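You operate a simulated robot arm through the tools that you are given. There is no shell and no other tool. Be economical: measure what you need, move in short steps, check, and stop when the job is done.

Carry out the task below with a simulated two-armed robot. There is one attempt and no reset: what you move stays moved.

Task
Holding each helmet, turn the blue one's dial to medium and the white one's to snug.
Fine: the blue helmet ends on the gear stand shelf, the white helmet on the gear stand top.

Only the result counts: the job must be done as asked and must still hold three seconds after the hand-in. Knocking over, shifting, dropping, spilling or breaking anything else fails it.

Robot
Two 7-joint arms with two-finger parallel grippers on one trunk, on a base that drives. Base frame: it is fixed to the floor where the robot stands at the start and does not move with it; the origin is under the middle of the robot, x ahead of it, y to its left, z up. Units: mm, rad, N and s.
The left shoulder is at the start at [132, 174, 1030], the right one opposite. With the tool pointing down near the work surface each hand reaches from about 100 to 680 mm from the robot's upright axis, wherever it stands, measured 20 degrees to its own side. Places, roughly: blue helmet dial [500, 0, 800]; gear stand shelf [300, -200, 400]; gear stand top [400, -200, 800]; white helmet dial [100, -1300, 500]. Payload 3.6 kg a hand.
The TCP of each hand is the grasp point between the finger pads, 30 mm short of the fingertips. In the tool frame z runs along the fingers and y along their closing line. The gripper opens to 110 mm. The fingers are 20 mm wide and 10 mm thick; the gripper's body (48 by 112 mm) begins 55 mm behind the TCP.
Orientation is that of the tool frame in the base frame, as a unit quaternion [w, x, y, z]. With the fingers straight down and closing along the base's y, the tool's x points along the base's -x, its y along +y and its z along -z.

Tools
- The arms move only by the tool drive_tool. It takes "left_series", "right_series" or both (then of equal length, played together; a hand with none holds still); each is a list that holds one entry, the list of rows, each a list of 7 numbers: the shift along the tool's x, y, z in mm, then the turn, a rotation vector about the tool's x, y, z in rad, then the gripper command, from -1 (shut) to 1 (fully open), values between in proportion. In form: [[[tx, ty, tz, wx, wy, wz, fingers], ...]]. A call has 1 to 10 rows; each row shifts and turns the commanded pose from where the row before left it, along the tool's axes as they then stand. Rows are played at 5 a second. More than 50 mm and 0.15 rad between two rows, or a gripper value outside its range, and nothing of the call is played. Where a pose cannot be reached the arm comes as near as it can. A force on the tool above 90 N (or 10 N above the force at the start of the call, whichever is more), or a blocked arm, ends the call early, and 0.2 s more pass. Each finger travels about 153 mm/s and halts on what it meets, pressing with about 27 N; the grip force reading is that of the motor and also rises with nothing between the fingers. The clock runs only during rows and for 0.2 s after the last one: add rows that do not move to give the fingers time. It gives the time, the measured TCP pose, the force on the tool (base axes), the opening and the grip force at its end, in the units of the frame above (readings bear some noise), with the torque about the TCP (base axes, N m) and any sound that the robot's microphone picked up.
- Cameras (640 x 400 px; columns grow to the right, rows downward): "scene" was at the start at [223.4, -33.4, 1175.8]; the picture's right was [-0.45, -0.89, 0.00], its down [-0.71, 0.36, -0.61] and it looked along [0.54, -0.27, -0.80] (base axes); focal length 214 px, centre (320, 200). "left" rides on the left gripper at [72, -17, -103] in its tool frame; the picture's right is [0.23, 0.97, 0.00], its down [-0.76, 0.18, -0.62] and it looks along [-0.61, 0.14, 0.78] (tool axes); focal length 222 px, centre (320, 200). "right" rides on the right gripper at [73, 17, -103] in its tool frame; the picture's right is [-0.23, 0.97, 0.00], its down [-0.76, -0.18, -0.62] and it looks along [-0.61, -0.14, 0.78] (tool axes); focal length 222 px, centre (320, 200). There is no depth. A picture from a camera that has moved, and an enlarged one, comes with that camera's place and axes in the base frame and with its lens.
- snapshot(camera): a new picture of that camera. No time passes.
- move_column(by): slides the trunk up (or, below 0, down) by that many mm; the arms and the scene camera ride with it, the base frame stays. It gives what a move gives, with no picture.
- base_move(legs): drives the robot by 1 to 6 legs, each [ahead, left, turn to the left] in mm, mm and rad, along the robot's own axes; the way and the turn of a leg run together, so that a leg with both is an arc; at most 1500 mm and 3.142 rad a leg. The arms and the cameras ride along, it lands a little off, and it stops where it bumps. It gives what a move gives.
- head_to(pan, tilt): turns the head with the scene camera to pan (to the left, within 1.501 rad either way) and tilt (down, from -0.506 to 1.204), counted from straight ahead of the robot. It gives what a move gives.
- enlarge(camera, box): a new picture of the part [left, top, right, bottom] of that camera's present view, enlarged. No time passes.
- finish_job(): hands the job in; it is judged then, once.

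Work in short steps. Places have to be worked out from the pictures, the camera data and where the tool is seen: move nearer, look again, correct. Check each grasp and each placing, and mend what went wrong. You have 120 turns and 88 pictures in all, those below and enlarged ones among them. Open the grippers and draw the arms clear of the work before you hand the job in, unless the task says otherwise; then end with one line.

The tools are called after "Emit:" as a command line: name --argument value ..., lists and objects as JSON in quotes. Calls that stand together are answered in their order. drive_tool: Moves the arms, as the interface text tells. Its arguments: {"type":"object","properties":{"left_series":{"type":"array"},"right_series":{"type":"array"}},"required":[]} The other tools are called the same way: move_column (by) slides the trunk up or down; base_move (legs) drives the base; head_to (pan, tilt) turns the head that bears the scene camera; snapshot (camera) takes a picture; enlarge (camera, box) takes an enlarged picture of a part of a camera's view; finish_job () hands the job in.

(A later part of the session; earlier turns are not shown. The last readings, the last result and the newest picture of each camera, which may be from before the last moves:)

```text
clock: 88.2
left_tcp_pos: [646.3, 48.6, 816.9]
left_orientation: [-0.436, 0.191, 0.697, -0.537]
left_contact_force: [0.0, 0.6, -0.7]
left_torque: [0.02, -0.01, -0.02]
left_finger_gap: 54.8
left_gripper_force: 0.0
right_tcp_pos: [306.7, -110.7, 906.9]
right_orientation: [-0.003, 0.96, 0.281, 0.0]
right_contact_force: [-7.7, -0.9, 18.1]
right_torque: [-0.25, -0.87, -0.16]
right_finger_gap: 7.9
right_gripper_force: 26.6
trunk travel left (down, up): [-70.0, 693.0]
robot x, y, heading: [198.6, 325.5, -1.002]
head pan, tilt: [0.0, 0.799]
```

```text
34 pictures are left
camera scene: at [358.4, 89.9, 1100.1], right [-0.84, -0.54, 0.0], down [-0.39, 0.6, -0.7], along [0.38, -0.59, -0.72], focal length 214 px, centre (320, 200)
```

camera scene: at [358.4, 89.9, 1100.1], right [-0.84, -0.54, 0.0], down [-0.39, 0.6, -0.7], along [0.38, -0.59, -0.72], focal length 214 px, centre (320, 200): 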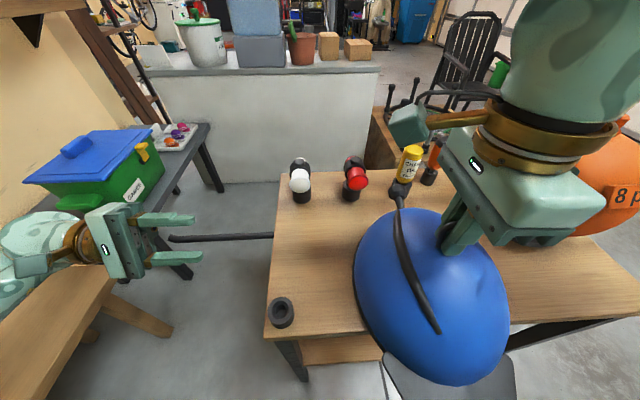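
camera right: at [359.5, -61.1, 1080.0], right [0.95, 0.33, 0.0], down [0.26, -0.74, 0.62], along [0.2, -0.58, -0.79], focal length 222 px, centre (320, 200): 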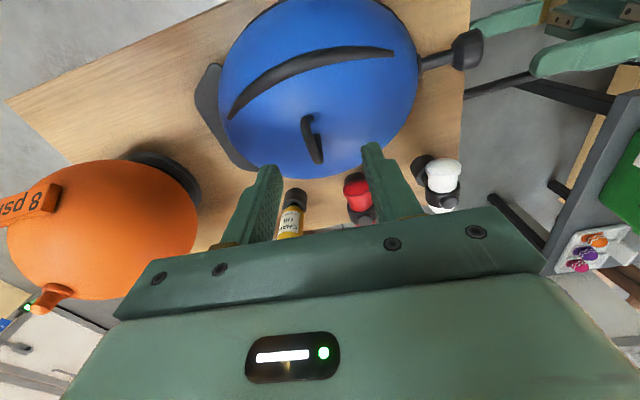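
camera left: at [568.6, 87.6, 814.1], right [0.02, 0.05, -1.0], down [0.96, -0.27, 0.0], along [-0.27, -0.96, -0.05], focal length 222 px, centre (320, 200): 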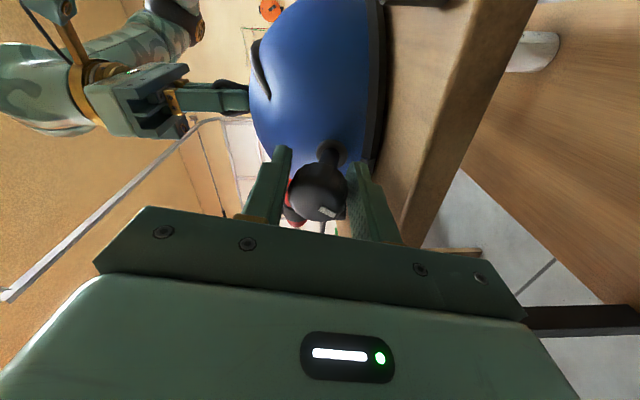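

Helmet rests on the table (18 N contact). Ease off, open, and rise clear.

Emit:
drive_tool --right_series '[[[0, 0, -2, 0, 0, 0, -1], [0, 0, 0, 0, 0, 0, -0.4], [0, 0, 0, 0, 0, 0, -0.3], [0, 0, -20, 0, 0, 0, -0.3], [0, 0, -35, 0, 0, 0, 0], [0, 0, -35, 0, 0, 0, 0], [0, 0, -30, 0, 0, 0, 0]]]'

Emit:
drive_tool --right_series '[[[0, 0, 0, 0, 0, -0.15, 0], [0, 0, 0, 0, 0, -0.15, 0], [0, 0, 0, 0, 0, -0.15, 0], [0, 0, 0, 0, 0, -0.15, 0], [0, 0, 0, 0, 0, -0.15, 0], [0, 0, 0, 0, 0, -0.15, 0], [0, 0, 0, 0, 0, -0.15, 0], [0, 0, 0, 0, 0, -0.15, 0], [0, 0, 0, 0, 0, -0.15, 0], [0, 0, 0, 0, 0, -0.15, 0]]]'

Emit:
drive_tool --right_series '[[[0, 0, 0, 0, 0, -0.07, 0], [30, 0, 0, 0, -0.145, 0, 0], [30, 0, 0, 0, -0.145, 0, 0], [30, 0, 0, 0, -0.145, 0, 0], [0, 0, 0, 0, -0.145, 0, 0], [0, 0, 0, 0, -0.145, 0, 0], [0, 0, 0, 0, -0.145, 0, 0], [0, 0, 0, 0, 0, 0, 0]]]'

Emit:
snapshot --camera "right"

Emit:
snapshot --camera "scene"

```text
clock: 89.8
left_tcp_pos: [647.8, 47.9, 815.9]
left_orientation: [-0.438, 0.19, 0.696, -0.536]
left_contact_force: [-0.5, 0.2, -0.4]
left_torque: [-0.01, 0.02, 0.0]
left_finger_gap: 55.0
left_gripper_force: 0.1
right_tcp_pos: [309.4, -111.8, 1029.4]
right_orientation: [-0.005, 0.959, 0.282, -0.002]
right_contact_force: [0.3, 0.0, 1.6]
right_torque: [0.04, 0.01, 0.04]
right_finger_gap: 54.9
right_gripper_force: 0.0
trunk travel left (down, up): [-70.0, 693.0]
robot x, y, heading: [198.9, 328.8, -1.002]
head pan, tilt: [0.0, 0.799]
```

```text
clock: 92.0
left_tcp_pos: [647.5, 49.8, 815.2]
left_orientation: [-0.438, 0.189, 0.697, -0.536]
left_contact_force: [0.2, 0.1, -0.7]
left_torque: [-0.02, -0.02, 0.0]
left_finger_gap: 55.1
left_gripper_force: 0.0
right_tcp_pos: [309.6, -112.8, 1027.1]
right_orientation: [-0.004, 0.508, 0.861, 0.003]
right_contact_force: [-0.6, -0.3, 0.1]
right_torque: [0.0, 0.0, 0.02]
right_finger_gap: 54.9
right_gripper_force: 0.0
trunk travel left (down, up): [-70.0, 693.0]
robot x, y, heading: [203.0, 330.3, -0.998]
head pan, tilt: [0.0, 0.799]
```

```text
clock: 93.8
left_tcp_pos: [648.1, 49.1, 815.6]
left_orientation: [-0.437, 0.189, 0.697, -0.536]
left_contact_force: [-0.7, -0.5, 0.5]
left_torque: [-0.01, 0.0, -0.02]
left_finger_gap: 55.0
left_gripper_force: 0.0
right_tcp_pos: [273.9, -35.0, 1041.7]
right_orientation: [0.366, 0.436, 0.797, -0.2]
right_contact_force: [-0.8, 0.5, -1.2]
right_torque: [0.01, -0.02, 0.04]
right_finger_gap: 54.9
right_gripper_force: 0.1
right hand out of reach, approached as far as the arm can: row 6, 7
trunk travel left (down, up): [-70.0, 693.0]
robot x, y, heading: [207.8, 330.0, -1.0]
head pan, tilt: [0.0, 0.799]
```

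```text
33 pictures are left
camera right: at [220.0, 79.7, 1055.0], right [0.9, 0.4, 0.17], down [-0.14, -0.12, 0.98], along [0.41, -0.91, -0.05], focal length 222 px, centre (320, 200)
```

right: 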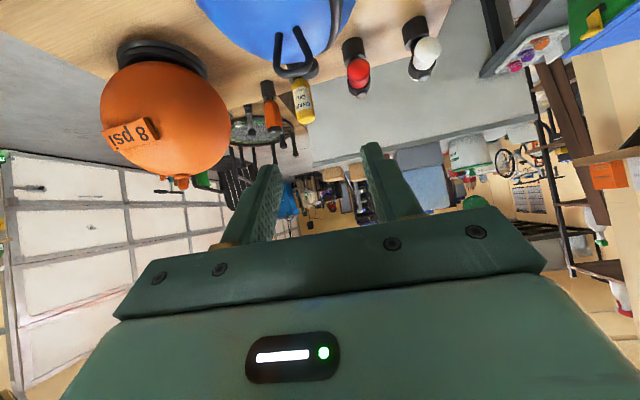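

```text
32 pictures are left
camera scene: at [360.0, 89.1, 1099.4], right [-0.84, -0.54, 0.0], down [-0.39, 0.6, -0.7], along [0.38, -0.59, -0.72], focal length 214 px, centre (320, 200)
```

scene: 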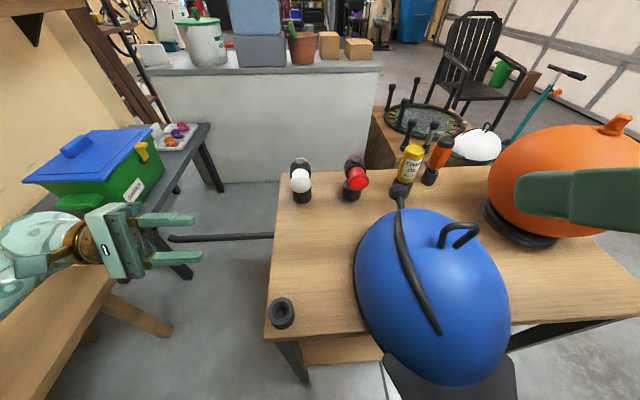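

Tool is pitched ~50° now; loop centre at about (310,-114), ~43 mm wide outside. I approach so the fingers straddle the loop's width, stopping ~35 mm short to check.

Emit:
drive_tool --right_series '[[[16, -4, 0, 0, 0, 0, 0.4], [16, -4, 0, 0, 0, 0, 0.4], [16, -4, 0, 0, 0, 0, 0.4], [0, 0, 40, 0, 0, 0, 0.4], [0, 0, 40, 0, 0, 0, 0.4], [0, 0, 38, 0, 0, 0, 0.4], [0, 0, 0, 0, 0, 0, 0.4]]]'

Emit:
snapshot --camera "right"

Emit:
enlarge --camera "scene" --box '[340, 150, 560, 300]'

```text
clock: 94.5
left_tcp_pos: [648.3, 48.5, 815.7]
left_orientation: [-0.437, 0.188, 0.697, -0.536]
left_contact_force: [-0.7, 0.3, -0.1]
left_torque: [0.03, 0.0, -0.01]
left_finger_gap: 54.9
left_gripper_force: 0.1
right_tcp_pos: [260.8, -13.8, 1041.0]
right_orientation: [0.361, 0.444, 0.795, -0.202]
right_contact_force: [0.4, 0.8, 0.1]
right_torque: [-0.04, 0.0, -0.01]
right_finger_gap: 76.9
right_gripper_force: 0.1
right hand out of reach, approached as far as the arm can: row 1, 2, 3
trunk travel left (down, up): [-70.0, 693.0]
robot x, y, heading: [202.3, 325.1, -0.999]
head pan, tilt: [0.0, 0.799]
stopped in row 3 (right hand): the force on the tool passed its limit at 106 N (the readings are from after the stop); the commanded pose is now the measured one
```

```text
31 pictures are left
camera right: at [209.8, 101.6, 1054.3], right [0.91, 0.39, 0.17], down [-0.13, -0.12, 0.98], along [0.4, -0.91, -0.06], focal length 222 px, centre (320, 200)
```

right: 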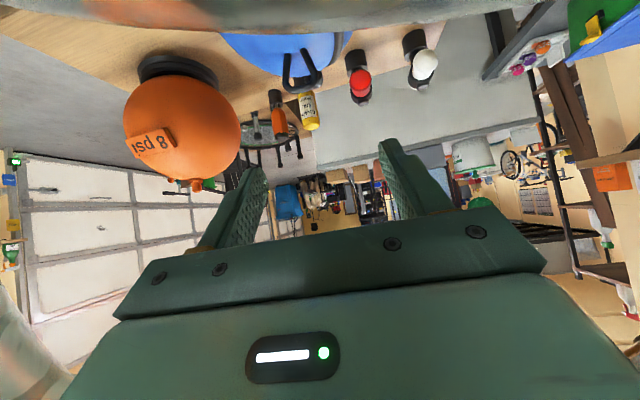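

```text
2.67 times, centred on (450, 225) of scene
camera zoom: at [359.9, 89.2, 1099.1], right [-0.84, -0.54, 0.0], down [-0.39, 0.61, -0.69], along [0.37, -0.58, -0.72], focal length 572 px, centre (-27, 133)
```

zoom: 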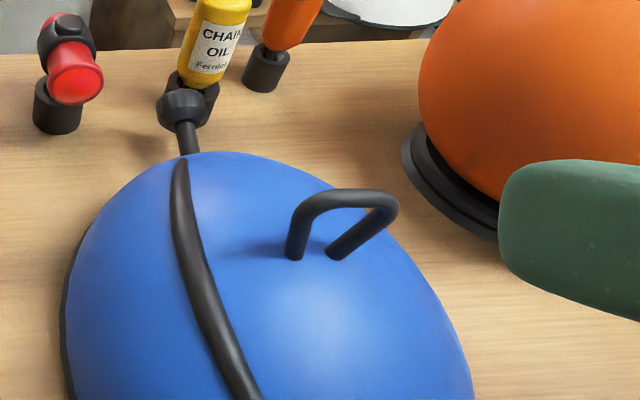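

The hand's rear bumped my own trunk: too close. I extend the hand forward at height, then back the base off ~90 mm.

Emit:
drive_tool --right_series '[[[-22, 0, 25, 0, 0, 0, 0.4], [-22, 0, 25, 0, 0, 0, 0.4], [-22, 0, 25, 0, 0, 0, 0.4], [-22, 0, 25, 0, 0, 0, 0.4], [0, 0, 0, 0, 0, 0, 0.4]]]'

Emit:
base_move --legs '[[-110, 0, 0]]'

```text
clock: 95.8
left_tcp_pos: [648.7, 48.9, 815.3]
left_orientation: [-0.438, 0.189, 0.697, -0.536]
left_contact_force: [0.5, 0.1, -0.1]
left_torque: [0.04, 0.01, 0.01]
left_finger_gap: 54.9
left_gripper_force: 0.0
right_tcp_pos: [333.5, -128.5, 1040.8]
right_orientation: [0.36, 0.444, 0.796, -0.201]
right_contact_force: [-1.2, 0.0, 0.7]
right_torque: [0.02, 0.0, -0.02]
right_finger_gap: 77.2
right_gripper_force: 0.1
trunk travel left (down, up): [-70.0, 693.0]
robot x, y, heading: [206.0, 325.7, -0.999]
head pan, tilt: [0.0, 0.799]
```

```text
clock: 97.0
left_tcp_pos: [587.4, 143.1, 815.4]
left_orientation: [-0.438, 0.189, 0.696, -0.536]
left_contact_force: [-0.5, 0.0, 0.4]
left_torque: [-0.01, -0.02, 0.02]
left_finger_gap: 55.0
left_gripper_force: 0.1
right_tcp_pos: [271.2, -33.9, 1042.4]
right_orientation: [0.361, 0.444, 0.795, -0.201]
right_contact_force: [-0.4, -0.1, -0.2]
right_torque: [0.0, 0.01, 0.0]
right_finger_gap: 77.3
right_gripper_force: 0.0
trunk travel left (down, up): [-70.0, 693.0]
robot x, y, heading: [142.5, 424.7, -1.005]
head pan, tilt: [0.0, 0.799]
```

Approach again: align over the loop, advance to ~40 mm short and check.

Emit:
drive_tool --right_series '[[[15, -3, 0, 0, 0, 0, 0.4], [15, -3, 0, 0, 0, 0, 0.4], [15, -3, 0, 0, 0, 0, 0.4], [0, 0, 40, 0, 0, 0, 0.4], [0, 0, 40, 0, 0, 0, 0.4], [0, 0, 35, 0, 0, 0, 0.4], [0, 0, 0, 0, 0, 0, 0.4]]]'

Emit:
snapshot --camera "right"

```text
clock: 98.5
left_tcp_pos: [587.7, 142.0, 815.6]
left_orientation: [-0.438, 0.189, 0.696, -0.537]
left_contact_force: [-1.3, -0.1, -0.1]
left_torque: [-0.01, 0.01, 0.0]
left_finger_gap: 55.0
left_gripper_force: 0.0
right_tcp_pos: [301.1, -89.0, 939.5]
right_orientation: [0.361, 0.443, 0.796, -0.201]
right_contact_force: [-0.7, -0.1, -0.1]
right_torque: [-0.01, 0.0, 0.0]
right_finger_gap: 76.8
right_gripper_force: 0.1
right hand out of reach, approached as far as the arm can: row 3, 4
trunk travel left (down, up): [-70.0, 693.0]
robot x, y, heading: [141.8, 419.2, -1.003]
head pan, tilt: [0.0, 0.799]
```

```text
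29 pictures are left
camera right: at [248.8, 26.0, 953.2], right [0.91, 0.38, 0.17], down [-0.13, -0.12, 0.98], along [0.4, -0.92, -0.06], focal length 222 px, centre (320, 200)
```

right: 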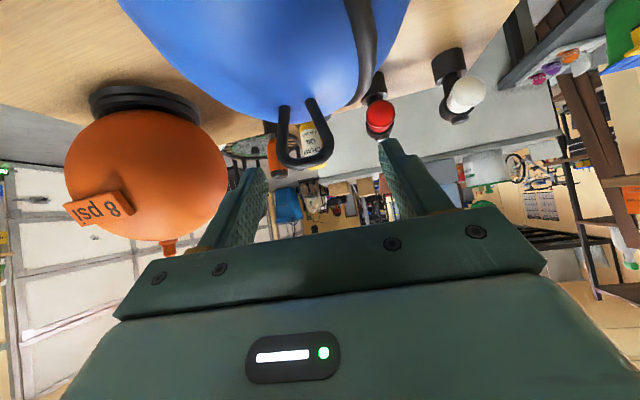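

Loop is ~12 mm to the right of the hand's centre. Correct sideways, then slide in and close.

Emit:
drive_tool --right_series '[[[4, -7, 0, 0, 0, 0, 0.4], [4, -6, 0, 0, 0, 0, 0.4], [0, 0, 15, 0, 0, 0, 0.4], [0, 0, 15, 0, 0, 0, 0.4], [0, 0, 12, 0, 0, 0, 0.4], [0, 0, 0, 0, 0, 0, 0.4]]]'

Emit:
enlarge --camera "right" --box '[180, 60, 460, 240]'

```text
clock: 100.0
left_tcp_pos: [587.0, 141.3, 815.7]
left_orientation: [-0.437, 0.188, 0.697, -0.536]
left_contact_force: [0.5, 0.3, 0.0]
left_torque: [-0.02, 0.03, 0.02]
left_finger_gap: 54.7
left_gripper_force: 0.2
right_tcp_pos: [303.9, -117.8, 906.6]
right_orientation: [0.361, 0.443, 0.795, -0.202]
right_contact_force: [0.4, -0.1, -0.2]
right_torque: [0.01, 0.0, 0.02]
right_finger_gap: 76.9
right_gripper_force: 0.1
trunk travel left (down, up): [-70.0, 693.0]
robot x, y, heading: [145.5, 425.3, -1.005]
head pan, tilt: [0.0, 0.799]
```

```text
2.22 times, centred on (320, 150) of right
camera zoom: at [252.1, -2.6, 919.7], right [0.91, 0.38, 0.17], down [-0.13, -0.12, 0.98], along [0.4, -0.92, -0.06], focal length 494 px, centre (320, 311)
```

zoom: 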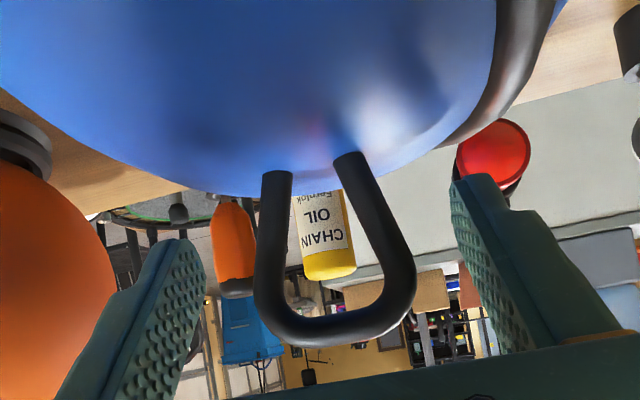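

Loop lies between the fingers, slightly toward the tips. Nudge forward horizontally 10 mm and close.

Emit:
drive_tool --right_series '[[[-6, 0, 8, 0, 0, 0, 0.4], [0, 0, 0, 0, 0, 0, -0.2], [0, 0, 0, 0, 0, 0, -1], [0, 0, 0, 0, 0, 0, -1], [0, 0, 0, 0, 0, 0, -1], [0, 0, 0, 0, 0, 0, -1]]]'

Emit:
enlarge --camera "right" --box '[180, 60, 460, 240]'

```text
clock: 101.3
left_tcp_pos: [586.0, 141.5, 815.2]
left_orientation: [-0.437, 0.19, 0.697, -0.536]
left_contact_force: [0.0, -0.2, 0.0]
left_torque: [0.0, 0.0, 0.02]
left_finger_gap: 54.9
left_gripper_force: 0.0
right_tcp_pos: [309.7, -126.3, 904.6]
right_orientation: [0.361, 0.444, 0.795, -0.202]
right_contact_force: [-0.8, -0.6, 0.3]
right_torque: [-0.11, 0.0, 0.0]
right_finger_gap: 47.4
right_gripper_force: 27.2
trunk travel left (down, up): [-70.0, 693.0]
robot x, y, heading: [146.8, 424.4, -1.006]
head pan, tilt: [0.0, 0.799]
```

```text
2.22 times, centred on (320, 150) of right
camera zoom: at [257.3, -11.1, 919.0], right [0.91, 0.38, 0.17], down [-0.13, -0.12, 0.98], along [0.4, -0.92, -0.06], focal length 494 px, centre (320, 311)
```

zoom: 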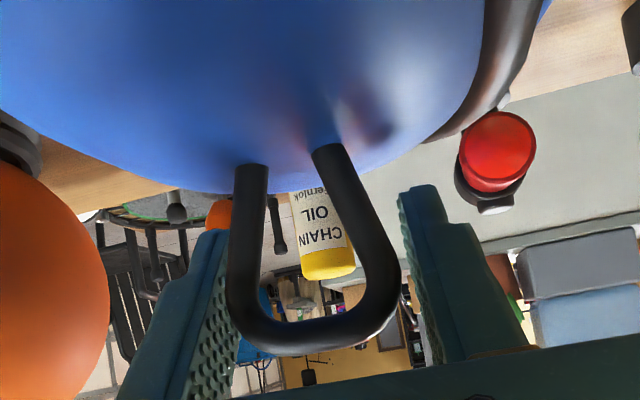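

Gripped across the loop (47.4 mm). Lift with a slight draw back, then back the base off with the helmet.

Emit:
drive_tool --right_series '[[[-8, 0, -16, 0, 0, 0, -1], [-16, 0, -20, 0, 0, 0, -1], [-19, 0, -16, 0, 0, 0, -1], [-19, 0, -16, 0, 0, 0, -1], [-19, 0, -16, 0, 0, 0, -1], [0, 0, 0, 0, 0, 0, -1]]]'

Emit:
snapshot --camera "scene"

```text
clock: 102.8
left_tcp_pos: [589.2, 142.1, 815.6]
left_orientation: [-0.437, 0.19, 0.697, -0.536]
left_contact_force: [-0.2, 0.4, 0.2]
left_torque: [0.0, 0.02, -0.01]
left_finger_gap: 54.9
left_gripper_force: 0.0
right_tcp_pos: [302.9, -118.7, 1021.1]
right_orientation: [0.361, 0.443, 0.796, -0.2]
right_contact_force: [0.8, 0.0, -3.6]
right_torque: [-0.01, 0.03, 0.04]
right_finger_gap: 47.5
right_gripper_force: 26.9
trunk travel left (down, up): [-70.0, 693.0]
robot x, y, heading: [144.3, 423.5, -1.003]
head pan, tilt: [0.0, 0.799]
```

```text
26 pictures are left
camera scene: at [300.1, 181.8, 1099.2], right [-0.84, -0.54, 0.0], down [-0.39, 0.6, -0.7], along [0.38, -0.59, -0.72], focal length 214 px, centre (320, 200)
```

scene: 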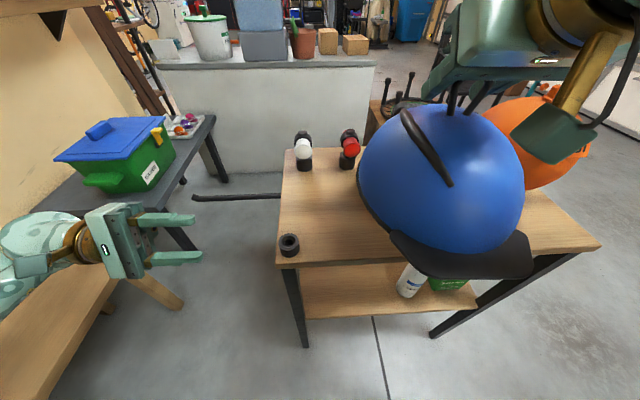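

Held level. Back off 340 mm and square up to the stand, then lower.

Emit:
base_move --legs '[[-340, 0, 0], [0, 0, 0.034]]'

Emit:
move_column --by -70

Emit:
drive_tool --right_series '[[[30, 0, 26, 0, 0, 0, -1], [30, 0, 26, 0, 0, 0, -1], [30, 0, 26, 0, 0, 0, -1], [30, 0, 26, 0, 0, 0, -1], [30, 0, 26, 0, 0, 0, -1], [30, 0, 26, 0, 0, 0, -1], [30, 0, 26, 0, 0, 0, -1], [30, 0, 26, 0, 0, 0, -1], [0, 0, 0, 0, 0, 0, -1]]]'

```text
clock: 105.0
left_tcp_pos: [409.0, 411.7, 816.5]
left_orientation: [-0.438, 0.195, 0.696, -0.534]
left_contact_force: [-0.1, 0.7, 0.0]
left_torque: [0.03, 0.0, 0.01]
left_finger_gap: 54.7
left_gripper_force: 0.0
right_tcp_pos: [120.6, 155.9, 1020.5]
right_orientation: [0.359, 0.448, 0.793, -0.203]
right_contact_force: [-0.5, 0.3, -3.9]
right_torque: [-0.02, 0.02, 0.0]
right_finger_gap: 47.5
right_gripper_force: 27.7
trunk travel left (down, up): [-70.0, 693.0]
robot x, y, heading: [-33.9, 700.3, -1.009]
head pan, tilt: [0.0, 0.799]
stopped in leg 1: the robot was blocked; the commanded pose is now the measured one
```

```text
clock: 106.0
left_tcp_pos: [408.4, 413.6, 747.3]
left_orientation: [-0.439, 0.195, 0.696, -0.533]
left_contact_force: [0.8, 0.9, 0.3]
left_torque: [0.01, 0.02, 0.03]
left_finger_gap: 55.0
left_gripper_force: 0.0
right_tcp_pos: [121.8, 157.1, 950.3]
right_orientation: [0.36, 0.446, 0.794, -0.202]
right_contact_force: [-0.4, 1.1, -3.1]
right_torque: [-0.01, 0.0, 0.0]
right_finger_gap: 47.5
right_gripper_force: 27.6
trunk travel left (down, up): [0.0, 763.0]
robot x, y, heading: [-31.7, 695.3, -1.004]
head pan, tilt: [0.0, 0.799]
```

```text
clock: 108.0
left_tcp_pos: [408.7, 413.8, 747.1]
left_orientation: [-0.439, 0.194, 0.696, -0.535]
left_contact_force: [0.5, -0.3, 0.6]
left_torque: [0.01, 0.05, 0.0]
left_finger_gap: 55.0
left_gripper_force: 0.0
right_tcp_pos: [175.6, 148.8, 669.1]
right_orientation: [0.356, 0.449, 0.794, -0.204]
right_contact_force: [0.6, -0.1, -2.3]
right_torque: [-0.01, -0.03, -0.03]
right_finger_gap: 47.5
right_gripper_force: 26.8
right hand out of reach, approached as far as the arm can: row 3, 4, 5, 7, 8
trunk travel left (down, up): [0.0, 763.0]
robot x, y, heading: [-30.9, 696.5, -1.006]
head pan, tilt: [0.0, 0.799]
```

The base touched something behind me after ~325 mm; I edge forward 40 mm, then continue lowering the helmet toward shelf level.

Emit:
base_move --legs '[[30, 0, 0.036]]'

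Emit:
drive_tool --right_series '[[[19, 0, 16, 0, 0, 0, -1], [19, 0, 16, 0, 0, 0, -1], [19, 0, 16, 0, 0, 0, -1], [0, 0, 0, 0, 0, 0, -1]]]'

Emit:
snapshot --camera "scene"

```text
clock: 108.9
left_tcp_pos: [436.4, 403.9, 745.6]
left_orientation: [-0.43, 0.181, 0.699, -0.542]
left_contact_force: [0.5, 0.4, -1.2]
left_torque: [0.0, 0.0, 0.01]
left_finger_gap: 55.1
left_gripper_force: 0.0
right_tcp_pos: [211.9, 131.5, 669.2]
right_orientation: [0.36, 0.435, 0.802, -0.197]
right_contact_force: [-0.3, -0.3, -3.2]
right_torque: [-0.01, -0.03, -0.01]
right_finger_gap: 47.5
right_gripper_force: 27.3
trunk travel left (down, up): [0.0, 763.0]
robot x, y, heading: [-13.7, 676.4, -0.972]
head pan, tilt: [0.0, 0.799]
```

```text
clock: 109.9
left_tcp_pos: [435.3, 403.7, 747.5]
left_orientation: [-0.43, 0.182, 0.699, -0.542]
left_contact_force: [0.4, -0.5, 0.7]
left_torque: [-0.01, 0.0, -0.03]
left_finger_gap: 54.9
left_gripper_force: 0.1
right_tcp_pos: [243.8, 150.3, 623.2]
right_orientation: [0.359, 0.435, 0.802, -0.198]
right_contact_force: [0.4, 0.0, -3.1]
right_torque: [-0.01, 0.0, -0.01]
right_finger_gap: 47.4
right_gripper_force: 26.5
right hand out of reach, approached as far as the arm can: row 1, 2, 3
trunk travel left (down, up): [0.0, 763.0]
robot x, y, heading: [-16.7, 674.4, -0.973]
head pan, tilt: [0.0, 0.799]
```

```text
25 pictures are left
camera scene: at [172.0, 400.0, 1023.3], right [-0.83, -0.56, 0.0], down [-0.4, 0.59, -0.7], along [0.39, -0.58, -0.72], focal length 214 px, centre (320, 200)
```

scene: 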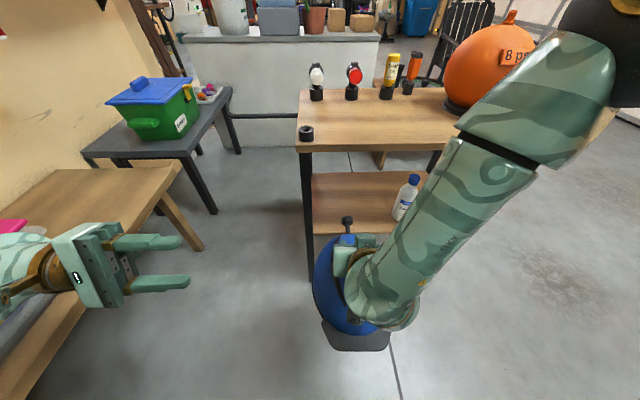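

Fine view. Shift right 54 mm to centre the helmet between bottle and leg, then move along the tool axis to get lower and farther out.

Emit:
base_move --legs '[[0, -50, 0]]'

Emit:
drive_tool --right_series '[[[0, 0, 25, 0, 0, 0, -1], [0, 0, 25, 0, 0, 0, -1], [0, 0, 20, 0, 0, 0, -1], [0, 0, 0, 0, 0, 0, -1]]]'

Emit:
snapshot --camera "scene"

```text
clock: 110.8
left_tcp_pos: [393.1, 375.2, 746.7]
left_orientation: [-0.43, 0.182, 0.699, -0.542]
left_contact_force: [0.0, 0.0, 0.2]
left_torque: [0.01, 0.02, 0.01]
left_finger_gap: 54.8
left_gripper_force: 0.0
right_tcp_pos: [200.9, 121.0, 622.4]
right_orientation: [0.358, 0.436, 0.802, -0.198]
right_contact_force: [-1.0, -0.3, -4.2]
right_torque: [0.02, 0.01, -0.02]
right_finger_gap: 47.3
right_gripper_force: 27.2
trunk travel left (down, up): [0.0, 763.0]
robot x, y, heading: [-55.1, 642.1, -0.978]
head pan, tilt: [0.0, 0.799]
```

```text
clock: 111.8
left_tcp_pos: [394.1, 374.2, 746.8]
left_orientation: [-0.43, 0.182, 0.698, -0.542]
left_contact_force: [-0.4, 0.2, 1.1]
left_torque: [-0.02, 0.01, -0.04]
left_finger_gap: 55.3
left_gripper_force: 0.0
right_tcp_pos: [243.1, 81.3, 586.2]
right_orientation: [0.355, 0.436, 0.802, -0.199]
right_contact_force: [0.4, -0.2, -3.8]
right_torque: [0.04, 0.0, 0.0]
right_finger_gap: 47.3
right_gripper_force: 27.4
right hand out of reach, approached as far as the arm can: row 1, 2, 3
trunk travel left (down, up): [0.0, 763.0]
robot x, y, heading: [-53.4, 647.4, -0.971]
head pan, tilt: [0.0, 0.799]
```

```text
24 pictures are left
camera scene: at [130.3, 371.6, 1023.3], right [-0.83, -0.56, 0.0], down [-0.4, 0.59, -0.7], along [0.39, -0.58, -0.72], focal length 214 px, centre (320, 200)
```

scene: 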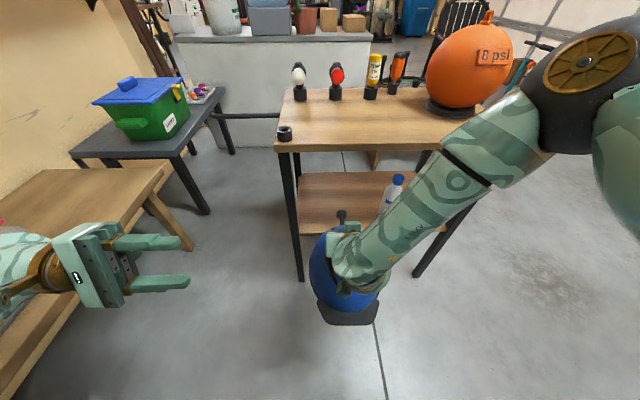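

Helmet bottom is ~430, shelf ~400; centred at l≈243 (free range ≈97–376). Lower a bit more, then drive in.

Emit:
drive_tool --right_series '[[[8, 0, 12, 0, 0, 0, -1], [8, 0, 12, 0, 0, 0, -1], [0, 0, 0, 0, 0, 0, -1]]]'

Emit:
base_move --legs '[[120, 0, 0]]'

Emit:
snapshot --camera "scene"

```text
clock: 112.6
left_tcp_pos: [394.1, 376.6, 746.6]
left_orientation: [-0.43, 0.182, 0.699, -0.542]
left_contact_force: [0.2, 0.8, 0.0]
left_torque: [0.03, -0.02, 0.02]
left_finger_gap: 54.8
left_gripper_force: 0.0
right_tcp_pos: [258.5, 78.1, 566.7]
right_orientation: [0.355, 0.437, 0.802, -0.199]
right_contact_force: [-0.3, 0.9, -3.1]
right_torque: [0.0, 0.0, 0.03]
right_finger_gap: 47.6
right_gripper_force: 26.9
right hand out of reach, approached as far as the arm can: row 1, 2
trunk travel left (down, up): [0.0, 763.0]
robot x, y, heading: [-56.4, 646.4, -0.977]
head pan, tilt: [0.0, 0.799]
```

```text
clock: 113.8
left_tcp_pos: [462.8, 274.9, 746.8]
left_orientation: [-0.43, 0.181, 0.699, -0.542]
left_contact_force: [0.6, -0.1, -0.2]
left_torque: [-0.03, -0.02, -0.02]
left_finger_gap: 55.0
left_gripper_force: 0.1
right_tcp_pos: [326.6, -21.9, 567.7]
right_orientation: [0.355, 0.437, 0.802, -0.198]
right_contact_force: [0.8, 0.0, -3.6]
right_torque: [0.0, -0.04, 0.02]
right_finger_gap: 47.3
right_gripper_force: 26.8
trunk travel left (down, up): [0.0, 763.0]
robot x, y, heading: [12.4, 542.6, -0.975]
head pan, tilt: [0.0, 0.799]
```

```text
23 pictures are left
camera scene: at [198.5, 271.2, 1023.1], right [-0.83, -0.56, 0.0], down [-0.4, 0.59, -0.7], along [0.39, -0.58, -0.72], focal length 214 px, centre (320, 200)
```

scene: 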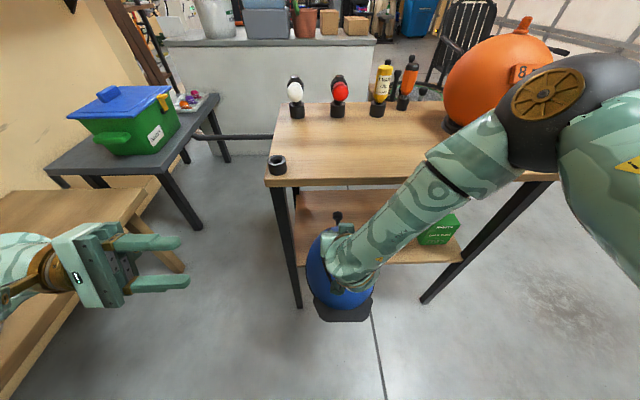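

Entering cleanly; 10 mm above the shelf. Go 65 mm further with an 18 mm shift right.

Emit:
base_move --legs '[[65, -16, 0]]'

Emit:
snapshot --camera "scene"

```text
clock: 114.8
left_tcp_pos: [485.0, 212.3, 746.0]
left_orientation: [-0.43, 0.182, 0.699, -0.542]
left_contact_force: [1.5, 0.2, -0.4]
left_torque: [0.0, -0.01, 0.0]
left_finger_gap: 55.0
left_gripper_force: 0.1
right_tcp_pos: [347.6, -85.9, 566.3]
right_orientation: [0.355, 0.436, 0.803, -0.198]
right_contact_force: [-1.0, 0.0, -3.1]
right_torque: [0.03, 0.0, -0.01]
right_finger_gap: 47.5
right_gripper_force: 27.1
trunk travel left (down, up): [0.0, 763.0]
robot x, y, heading: [35.7, 482.9, -0.978]
head pan, tilt: [0.0, 0.799]
```

```text
22 pictures are left
camera scene: at [221.4, 208.8, 1023.1], right [-0.83, -0.56, 0.0], down [-0.4, 0.59, -0.7], along [0.39, -0.58, -0.72], focal length 214 px, centre (320, 200)
```

scene: 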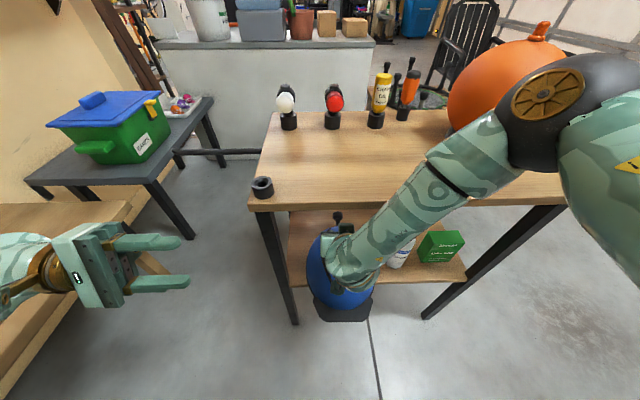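

Loop is at a≈268 (edge 212), l≈238. Lower gently until contact.

Emit:
drive_tool --right_series '[[[6, 0, 6, 0, 0, 0, -1], [4, 0, 4, 0, 0, 0, -1], [4, 0, 4, 0, 0, 0, -1], [0, 0, 0, 0, 0, 0, -1]]]'

```text
clock: 115.8
left_tcp_pos: [485.8, 212.3, 747.2]
left_orientation: [-0.43, 0.181, 0.699, -0.542]
left_contact_force: [0.5, 0.1, 0.7]
left_torque: [0.0, 0.0, 0.0]
left_finger_gap: 55.0
left_gripper_force: 0.1
right_tcp_pos: [355.3, -85.7, 551.3]
right_orientation: [0.353, 0.437, 0.803, -0.199]
right_contact_force: [-0.2, -0.7, -3.9]
right_torque: [-0.02, 0.0, -0.01]
right_finger_gap: 47.3
right_gripper_force: 27.5
right hand out of reach, approached as far as the arm can: row 2
trunk travel left (down, up): [0.0, 763.0]
robot x, y, heading: [31.3, 483.0, -0.975]
head pan, tilt: [0.0, 0.799]
```

No contact yet at 551; keep lowering in small steps.

Emit:
drive_tool --right_series '[[[4, -2, 3, 0, 0, 0, -1], [4, -2, 3, 0, 0, 0, -1], [4, -1, 3, 0, 0, 0, -1], [0, 0, 0, 0, 0, 0, -1]]]'

Emit:
drive_tool --right_series '[[[3, -1, 2, 0, 0, 0, -1], [3, -1, 2, 0, 0, 0, -1], [0, 0, 0, 0, 0, 0, -1]]]'

Emit:
enlarge --camera "scene" --box '[240, 190, 480, 340]'

```text
clock: 116.8
left_tcp_pos: [484.3, 214.3, 747.2]
left_orientation: [-0.429, 0.183, 0.699, -0.542]
left_contact_force: [-0.7, 0.1, -0.3]
left_torque: [0.03, -0.02, 0.01]
left_finger_gap: 54.9
left_gripper_force: 0.0
right_tcp_pos: [360.8, -86.9, 544.8]
right_orientation: [0.354, 0.438, 0.802, -0.2]
right_contact_force: [-2.5, -0.7, 11.1]
right_torque: [0.12, -0.09, -0.11]
right_finger_gap: 47.5
right_gripper_force: 26.3
right hand out of reach, approached as far as the arm can: row 1, 2, 3
trunk travel left (down, up): [0.0, 763.0]
robot x, y, heading: [33.4, 479.8, -0.978]
head pan, tilt: [0.0, 0.799]
```

```text
clock: 117.6
left_tcp_pos: [483.1, 213.5, 747.8]
left_orientation: [-0.429, 0.184, 0.699, -0.542]
left_contact_force: [-1.0, -0.4, -0.7]
left_torque: [-0.04, -0.02, -0.03]
left_finger_gap: 55.3
left_gripper_force: 0.1
right_tcp_pos: [361.8, -85.6, 539.0]
right_orientation: [0.354, 0.438, 0.801, -0.201]
right_contact_force: [-9.0, -4.3, 21.9]
right_torque: [0.22, 0.04, 0.08]
right_finger_gap: 47.6
right_gripper_force: 27.0
right hand out of reach, approached as far as the arm can: row 1
trunk travel left (down, up): [0.0, 763.0]
robot x, y, heading: [32.6, 482.4, -0.978]
head pan, tilt: [0.0, 0.799]
```

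```text
2.67 times, centred on (360, 265) of scene
camera zoom: at [219.5, 210.6, 1024.1], right [-0.83, -0.56, 0.0], down [-0.4, 0.59, -0.7], along [0.39, -0.58, -0.72], focal length 572 px, centre (213, 27)
```

zoom: 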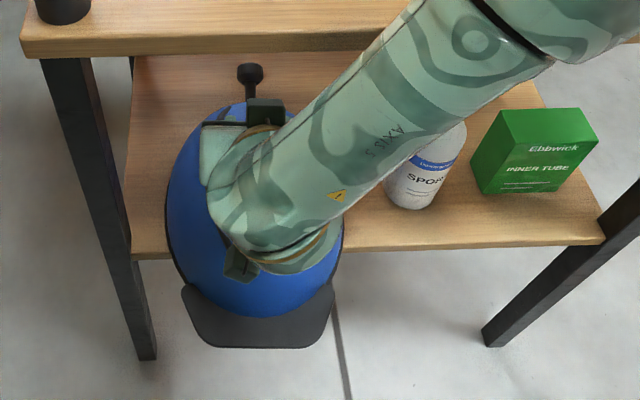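

Helmet rests on the shelf (22 N). Ease off slightly, open, and withdraw backwards along the tool axis.

Emit:
drive_tool --right_series '[[[-3, 0, -3, 0, 0, 0, -1], [0, 0, 0, 0, 0, 0, 0.1], [0, 0, 0, 0, 0, 0, 0.4], [0, 0, 0, 0, 0, 0, 0.4]]]'

Emit:
drive_tool --right_series '[[[-3, 0, -4, 0, 0, 0, 0.4], [8, 0, -10, 0, 0, 0, 0.4], [13, 0, -15, 0, 0, 0, 0.4], [13, 0, -15, 0, 0, 0, 0.4], [0, 0, 0, 0, 0, 0, 0.4]]]'

Emit:
base_move --legs '[[-90, 0, 0]]'

Emit:
snapshot --camera "scene"

```text
clock: 118.6
left_tcp_pos: [484.0, 212.9, 745.9]
left_orientation: [-0.43, 0.182, 0.699, -0.542]
left_contact_force: [0.3, -0.7, -0.2]
left_torque: [-0.01, 0.01, -0.02]
left_finger_gap: 54.9
left_gripper_force: 0.0
right_tcp_pos: [362.4, -86.1, 541.9]
right_orientation: [0.352, 0.438, 0.803, -0.199]
right_contact_force: [-0.6, 0.3, 0.3]
right_torque: [0.02, 0.01, 0.01]
right_finger_gap: 77.1
right_gripper_force: 0.0
trunk travel left (down, up): [0.0, 763.0]
robot x, y, heading: [35.0, 480.8, -0.973]
head pan, tilt: [0.0, 0.799]
```

```text
clock: 119.8
left_tcp_pos: [484.6, 214.1, 745.6]
left_orientation: [-0.43, 0.183, 0.699, -0.542]
left_contact_force: [0.1, -0.3, 1.0]
left_torque: [0.02, 0.02, -0.02]
left_finger_gap: 55.0
left_gripper_force: 0.1
right_tcp_pos: [341.8, -37.0, 554.2]
right_orientation: [0.354, 0.437, 0.802, -0.2]
right_contact_force: [0.6, -0.2, 0.4]
right_torque: [-0.01, 0.01, -0.02]
right_finger_gap: 76.9
right_gripper_force: 0.1
right hand out of reach, approached as far as the arm can: row 3, 4
trunk travel left (down, up): [0.0, 763.0]
robot x, y, heading: [34.3, 482.3, -0.969]
head pan, tilt: [0.0, 0.799]
```

```text
clock: 120.9
left_tcp_pos: [433.9, 286.6, 746.6]
left_orientation: [-0.43, 0.183, 0.699, -0.541]
left_contact_force: [-0.2, -0.2, -0.3]
left_torque: [-0.04, 0.01, -0.02]
left_finger_gap: 54.9
left_gripper_force: 0.1
right_tcp_pos: [289.6, 36.6, 554.6]
right_orientation: [0.353, 0.438, 0.802, -0.199]
right_contact_force: [-0.1, 0.0, 0.1]
right_torque: [0.03, 0.02, 0.0]
right_finger_gap: 77.2
right_gripper_force: 0.1
trunk travel left (down, up): [0.0, 763.0]
robot x, y, heading: [-17.2, 556.7, -0.975]
head pan, tilt: [0.0, 0.799]
```

```text
20 pictures are left
camera scene: at [170.3, 283.9, 1023.6], right [-0.83, -0.56, 0.0], down [-0.4, 0.59, -0.7], along [0.39, -0.58, -0.72], focal length 214 px, centre (320, 200)
```

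scene: 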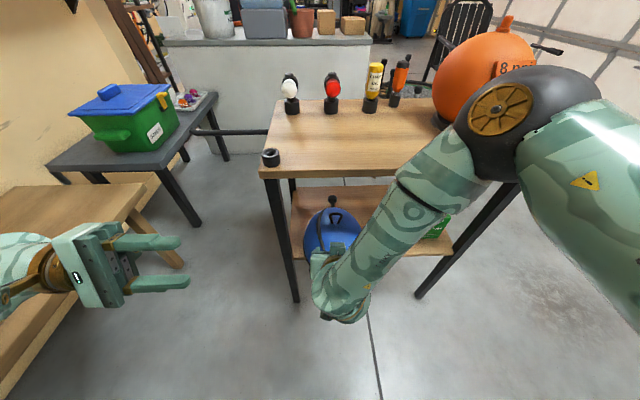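

Blue helmet sits on the shelf. Before driving to the white helmet, look to my right/rear to see the free floor.

Emit:
head_to --pan -1.4 --tilt 0.5

Emit:
snapshot --camera "scene"

```text
clock: 122.5
left_tcp_pos: [433.6, 286.9, 747.4]
left_orientation: [-0.43, 0.183, 0.699, -0.541]
left_contact_force: [-0.4, 0.1, 0.3]
left_torque: [-0.01, 0.02, 0.0]
left_finger_gap: 54.9
left_gripper_force: 0.0
right_tcp_pos: [290.5, 36.4, 554.6]
right_orientation: [0.353, 0.438, 0.802, -0.199]
right_contact_force: [0.0, 0.3, -0.1]
right_torque: [0.0, 0.01, 0.01]
right_finger_gap: 76.9
right_gripper_force: 0.0
trunk travel left (down, up): [0.0, 763.0]
robot x, y, heading: [-15.6, 556.4, -0.975]
head pan, tilt: [-1.4, 0.499]
```

```text
19 pictures are left
camera scene: at [59.9, 287.2, 1049.4], right [-0.69, 0.72, 0.0], down [0.34, 0.33, -0.88], along [-0.63, -0.61, -0.48], focal length 214 px, centre (320, 200)
```

scene: 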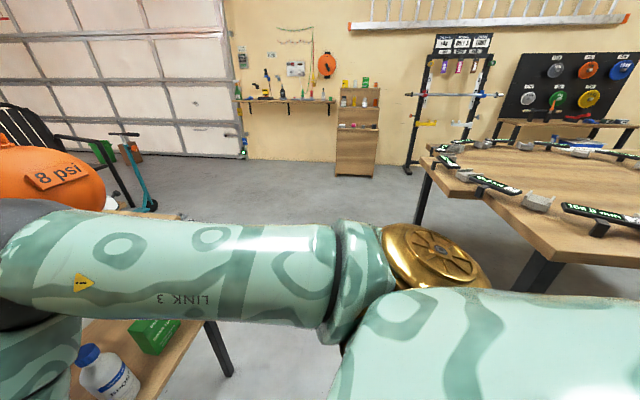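

There's a big table behind-right (corner near (-457,393)), so I'll pass close along the stand front. First raise the trunk so the hands clear everything, then ahead, right, ahead.

Emit:
move_column --by 570

Emit:
base_move --legs '[[260, 0, 0], [0, -990, 0], [560, 0, 0], [0, 0, 0.41]]'

Emit:
head_to --pan 0 --tilt 0.9

Emit:
snapshot --camera "scene"

```text
refused: 570 is not a number from -400 to 400
```

```text
clock: 124.0
left_tcp_pos: [530.8, 140.6, 748.8]
left_orientation: [-0.43, 0.185, 0.698, -0.542]
left_contact_force: [-0.7, 0.6, -0.2]
left_torque: [0.05, 0.01, -0.01]
left_finger_gap: 55.2
left_gripper_force: 0.1
right_tcp_pos: [387.4, -101.0, 555.6]
right_orientation: [0.351, 0.433, 0.807, -0.195]
right_contact_force: [0.7, 0.7, 0.4]
right_torque: [-0.02, -0.02, -0.01]
right_finger_gap: 77.1
right_gripper_force: 0.0
trunk travel left (down, up): [0.0, 763.0]
robot x, y, heading: [84.1, 411.6, -0.975]
head pan, tilt: [-1.4, 0.499]
stopped in leg 1: the robot was blocked; the commanded pose is now the measured one
```

```text
clock: 125.5
left_tcp_pos: [531.8, 141.1, 749.0]
left_orientation: [-0.429, 0.184, 0.699, -0.542]
left_contact_force: [0.3, 0.1, -0.5]
left_torque: [-0.01, 0.01, 0.0]
left_finger_gap: 55.2
left_gripper_force: 0.0
right_tcp_pos: [388.3, -104.4, 556.6]
right_orientation: [0.354, 0.434, 0.805, -0.196]
right_contact_force: [-0.6, 0.4, 0.0]
right_torque: [0.03, 0.02, -0.02]
right_finger_gap: 76.9
right_gripper_force: 0.0
trunk travel left (down, up): [0.0, 763.0]
robot x, y, heading: [81.2, 407.1, -0.978]
head pan, tilt: [0.0, 0.901]
```

```text
18 pictures are left
camera scene: at [264.8, 143.1, 1016.8], right [-0.83, -0.56, 0.0], down [-0.44, 0.65, -0.62], along [0.35, -0.52, -0.78], focal length 214 px, centre (320, 200)
```

scene: 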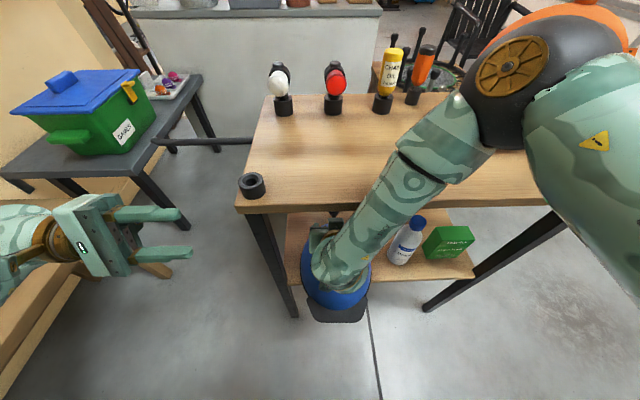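

The trunk command was refused (limit 400) and the base then drove forward and was blocked – I must check whether anything shifted. First back out the same 176 mm, without other moves.

Emit:
base_move --legs '[[-176, 0, 0]]'

Emit:
head_to --pan 0 --tilt 0.8

Emit:
snapshot --camera "scene"

```text
clock: 127.0
left_tcp_pos: [434.3, 286.6, 746.6]
left_orientation: [-0.43, 0.182, 0.699, -0.542]
left_contact_force: [-0.6, -0.1, 0.3]
left_torque: [-0.03, 0.01, 0.0]
left_finger_gap: 54.9
left_gripper_force: 0.1
right_tcp_pos: [292.4, 40.8, 555.5]
right_orientation: [0.352, 0.435, 0.805, -0.196]
right_contact_force: [-0.1, 0.1, 0.2]
right_torque: [0.01, 0.02, 0.0]
right_finger_gap: 77.0
right_gripper_force: 0.0
trunk travel left (down, up): [0.0, 763.0]
robot x, y, heading: [-13.4, 555.9, -0.976]
head pan, tilt: [0.0, 0.901]
```

```text
clock: 127.7
left_tcp_pos: [434.3, 286.9, 747.2]
left_orientation: [-0.43, 0.181, 0.699, -0.542]
left_contact_force: [0.3, -0.6, -0.4]
left_torque: [-0.01, 0.03, -0.01]
left_finger_gap: 55.0
left_gripper_force: 0.1
right_tcp_pos: [292.1, 39.6, 554.4]
right_orientation: [0.352, 0.434, 0.806, -0.196]
right_contact_force: [0.3, -0.7, -1.1]
right_torque: [0.03, 0.04, 0.0]
right_finger_gap: 77.0
right_gripper_force: 0.0
trunk travel left (down, up): [0.0, 763.0]
robot x, y, heading: [-18.3, 557.8, -0.973]
head pan, tilt: [0.0, 0.799]
```

```text
17 pictures are left
camera scene: at [171.5, 282.3, 1023.4], right [-0.83, -0.56, 0.0], down [-0.4, 0.59, -0.7], along [0.39, -0.58, -0.72], focal length 214 px, centre (320, 200)
```

scene: 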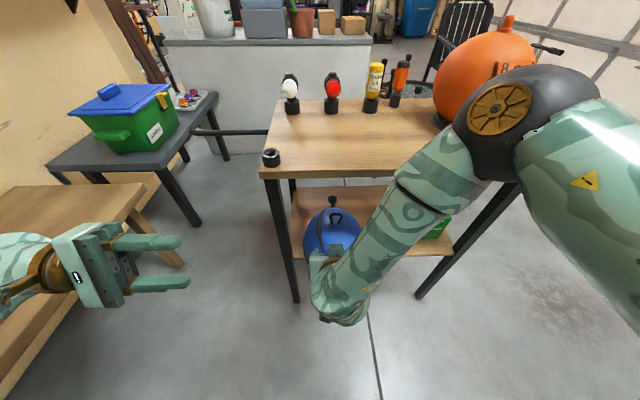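

Picture matches the earlier one at this pose: nothing shifted. Now raise the trunk in two steps.

Emit:
move_column --by 400

Emit:
move_column --by 170

```text
clock: 131.5
left_tcp_pos: [436.0, 286.6, 1146.3]
left_orientation: [-0.43, 0.182, 0.699, -0.542]
left_contact_force: [-0.2, 0.3, 0.3]
left_torque: [-0.02, -0.02, 0.0]
left_finger_gap: 55.1
left_gripper_force: 0.1
right_tcp_pos: [291.2, 40.9, 954.5]
right_orientation: [0.352, 0.434, 0.806, -0.195]
right_contact_force: [0.2, 0.0, 0.2]
right_torque: [0.02, 0.01, 0.0]
right_finger_gap: 77.2
right_gripper_force: 0.1
trunk travel left (down, up): [-400.0, 363.0]
robot x, y, heading: [-13.9, 554.1, -0.969]
head pan, tilt: [0.0, 0.799]
```

```text
clock: 133.4
left_tcp_pos: [433.5, 286.5, 1316.2]
left_orientation: [-0.43, 0.182, 0.699, -0.542]
left_contact_force: [-1.1, -0.5, 0.6]
left_torque: [-0.01, 0.0, 0.0]
left_finger_gap: 54.8
left_gripper_force: 0.1
right_tcp_pos: [291.8, 40.7, 1124.4]
right_orientation: [0.352, 0.434, 0.806, -0.196]
right_contact_force: [-0.1, -0.8, 0.0]
right_torque: [-0.03, -0.02, 0.0]
right_finger_gap: 76.8
right_gripper_force: 0.1
trunk travel left (down, up): [-570.0, 193.0]
robot x, y, heading: [-14.0, 557.0, -0.975]
head pan, tilt: [0.0, 0.799]
```

Trunk up; hands above everything. Drive ahead 250, then right ~990.

Emit:
base_move --legs '[[250, 0, 0], [0, -990, 0]]'

```text
clock: 140.0
left_tcp_pos: [-251.6, -478.1, 1316.2]
left_orientation: [-0.431, 0.185, 0.698, -0.541]
left_contact_force: [-0.3, -0.3, 0.7]
left_torque: [-0.03, 0.0, 0.01]
left_finger_gap: 55.0
left_gripper_force: 0.1
right_tcp_pos: [-395.8, -723.0, 1125.7]
right_orientation: [0.352, 0.436, 0.805, -0.197]
right_contact_force: [0.5, 0.2, -0.1]
right_torque: [-0.01, -0.02, -0.04]
right_finger_gap: 77.1
right_gripper_force: 0.1
trunk travel left (down, up): [-570.0, 193.0]
robot x, y, heading: [-698.5, -207.7, -0.977]
head pan, tilt: [0.0, 0.799]
```

Continue ahead 650 and turn toward the white helmet's table, then look.

Emit:
base_move --legs '[[650, 0, 0], [0, 0, 0.41]]'

Emit:
snapshot --camera "scene"

```text
clock: 144.8
left_tcp_pos: [182.7, -820.2, 1316.6]
left_orientation: [-0.312, 0.038, 0.721, -0.617]
left_contact_force: [0.1, 0.2, 0.4]
left_torque: [0.05, 0.0, -0.01]
left_finger_gap: 54.9
left_gripper_force: 0.1
right_tcp_pos: [147.5, -1103.0, 1124.8]
right_orientation: [0.384, 0.265, 0.876, -0.122]
right_contact_force: [-0.7, -0.4, -1.4]
right_torque: [0.0, -0.01, -0.01]
right_finger_gap: 76.9
right_gripper_force: 0.0
trunk travel left (down, up): [-570.0, 193.0]
robot x, y, heading: [-334.7, -753.2, -0.567]
head pan, tilt: [0.0, 0.799]
```

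```text
16 pictures are left
camera scene: at [-253.5, -801.8, 1613.5], right [-0.54, -0.84, 0.0], down [-0.6, 0.39, -0.7], along [0.59, -0.38, -0.72], focal length 214 px, centre (320, 200)
```

scene: 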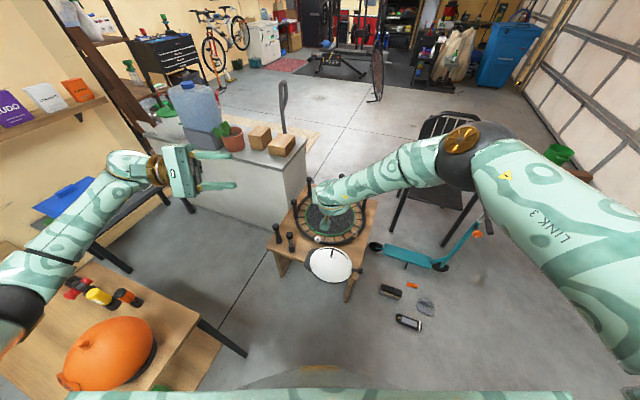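

White helmet seen at the near end of the low table. Enlarge it.

Emit:
enlarge --camera "scene" --box '[250, 190, 410, 310]'

```text
3.33 times, centred on (330, 250) of scene
camera zoom: at [-253.5, -801.8, 1613.5], right [-0.54, -0.84, 0.0], down [-0.6, 0.39, -0.7], along [0.59, -0.38, -0.72], focal length 715 px, centre (287, 33)
```

zoom: 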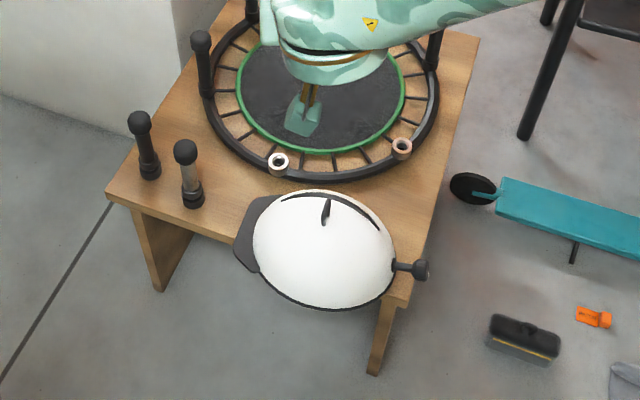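

Knob ≈(85,-1281), loop ≈(218,-1176), dial pointing ~-135°: facing it at heading -0.785 puts the dial on my right, so here the left hand holds and the right turns. Reorient both hands accordingly (high up).

Emit:
drive_tool --left_series '[[[0, 0, 0, -0.1374, -0.0258, 0.0334, 0], [0, 0, 0, -0.1374, -0.0258, 0.0334, 0], [0, 0, 0, -0.1374, -0.0258, 0.0334, 0], [0, 0, 0, -0.1374, -0.0258, 0.0334, 0], [0, 0, 0, -0.1374, -0.0258, 0.0334, 0], [0, 0, 0, -0.1374, -0.0258, 0.0334, 0], [0, 0, 0, -0.1374, -0.0258, 0.0334, 0], [0, 0, 0, -0.1374, -0.0258, 0.0334, 0]]]' --right_series '[[[21, -16, -24, 0, 0, 0, 0], [21, -16, -24, 0, 0, 0, 0], [21, -16, -24, 0, 0, 0, 0], [21, -16, -24, 0, 0, 0, 0], [21, -16, -24, 0, 0, 0, 0], [21, -16, -24, 0, 0, 0, 0], [0, 0, 0, -0.1243, 0.0553, 0.0529, 0], [0, 0, 0, -0.1243, 0.0553, 0.0529, 0]]]'

Emit:
drive_tool --left_series '[[[0, 0, 0, -0.1374, -0.0258, 0.0334, 0], [0, 0, 0, -0.1374, -0.0258, 0.0334, 0], [0, 0, 0, -0.1374, -0.0258, 0.0334, 0], [0, 0, 0, 0, 0, 0, 0], [0, 0, 0, 0, 0, 0, 0], [0, 0, 0, 0, 0, 0, 0], [0, 0, 0, 0, 0, 0, 0], [0, 0, 0, 0, 0, 0, 0], [0, 0, 0, 0, 0, 0, 0], [0, 0, 0, 0, 0, 0, 0]]]' --right_series '[[[0, 0, 0, -0.1243, 0.0553, 0.0529, 0], [0, 0, 0, -0.1243, 0.0553, 0.0529, 0], [0, 0, 0, -0.1243, 0.0553, 0.0529, 0], [0, 0, 0, -0.1243, 0.0553, 0.0529, 0], [0, 0, 0, -0.1243, 0.0553, 0.0529, 0], [0, 0, 0, -0.1243, 0.0553, 0.0529, 0], [0, 0, 0, -0.1243, 0.0553, 0.0529, 0], [0, 0, 0, -0.1243, 0.0553, 0.0529, 0], [0, 0, 0, -0.1243, 0.0553, 0.0529, 0], [0, 0, 0, -0.1243, 0.0553, 0.0529, 0]]]'

```text
clock: 146.7
left_tcp_pos: [182.9, -821.8, 1317.0]
left_orientation: [-0.093, 0.226, 0.952, -0.184]
left_contact_force: [0.1, -0.6, 0.5]
left_torque: [-0.01, -0.01, 0.03]
left_finger_gap: 54.9
left_gripper_force: 0.1
right_tcp_pos: [17.0, -1031.1, 1201.1]
right_orientation: [0.36, 0.27, 0.893, 0.019]
right_contact_force: [-0.6, -0.4, 0.6]
right_torque: [0.01, 0.01, -0.02]
right_finger_gap: 55.4
right_gripper_force: 0.1
right hand out of reach, approached as far as the arm can: row 3, 4, 5, 6, 7, 8
trunk travel left (down, up): [-570.0, 193.0]
robot x, y, heading: [-339.5, -752.9, -0.572]
head pan, tilt: [0.0, 0.799]
```

```text
clock: 148.8
left_tcp_pos: [183.6, -822.1, 1317.3]
left_orientation: [0.0, 0.28, 0.96, -0.001]
left_contact_force: [-0.8, 0.5, 0.2]
left_torque: [-0.01, 0.02, 0.0]
left_finger_gap: 55.0
left_gripper_force: 0.0
right_tcp_pos: [11.5, -1055.0, 1200.1]
right_orientation: [0.272, 0.235, 0.797, 0.486]
right_contact_force: [-0.5, -0.1, 0.7]
right_torque: [0.02, 0.0, -0.03]
right_finger_gap: 55.2
right_gripper_force: 0.1
right hand out of reach, approached as far as the arm can: row 1, 8, 9, 10
trunk travel left (down, up): [-570.0, 193.0]
robot x, y, heading: [-336.7, -750.3, -0.572]
head pan, tilt: [0.0, 0.799]
```

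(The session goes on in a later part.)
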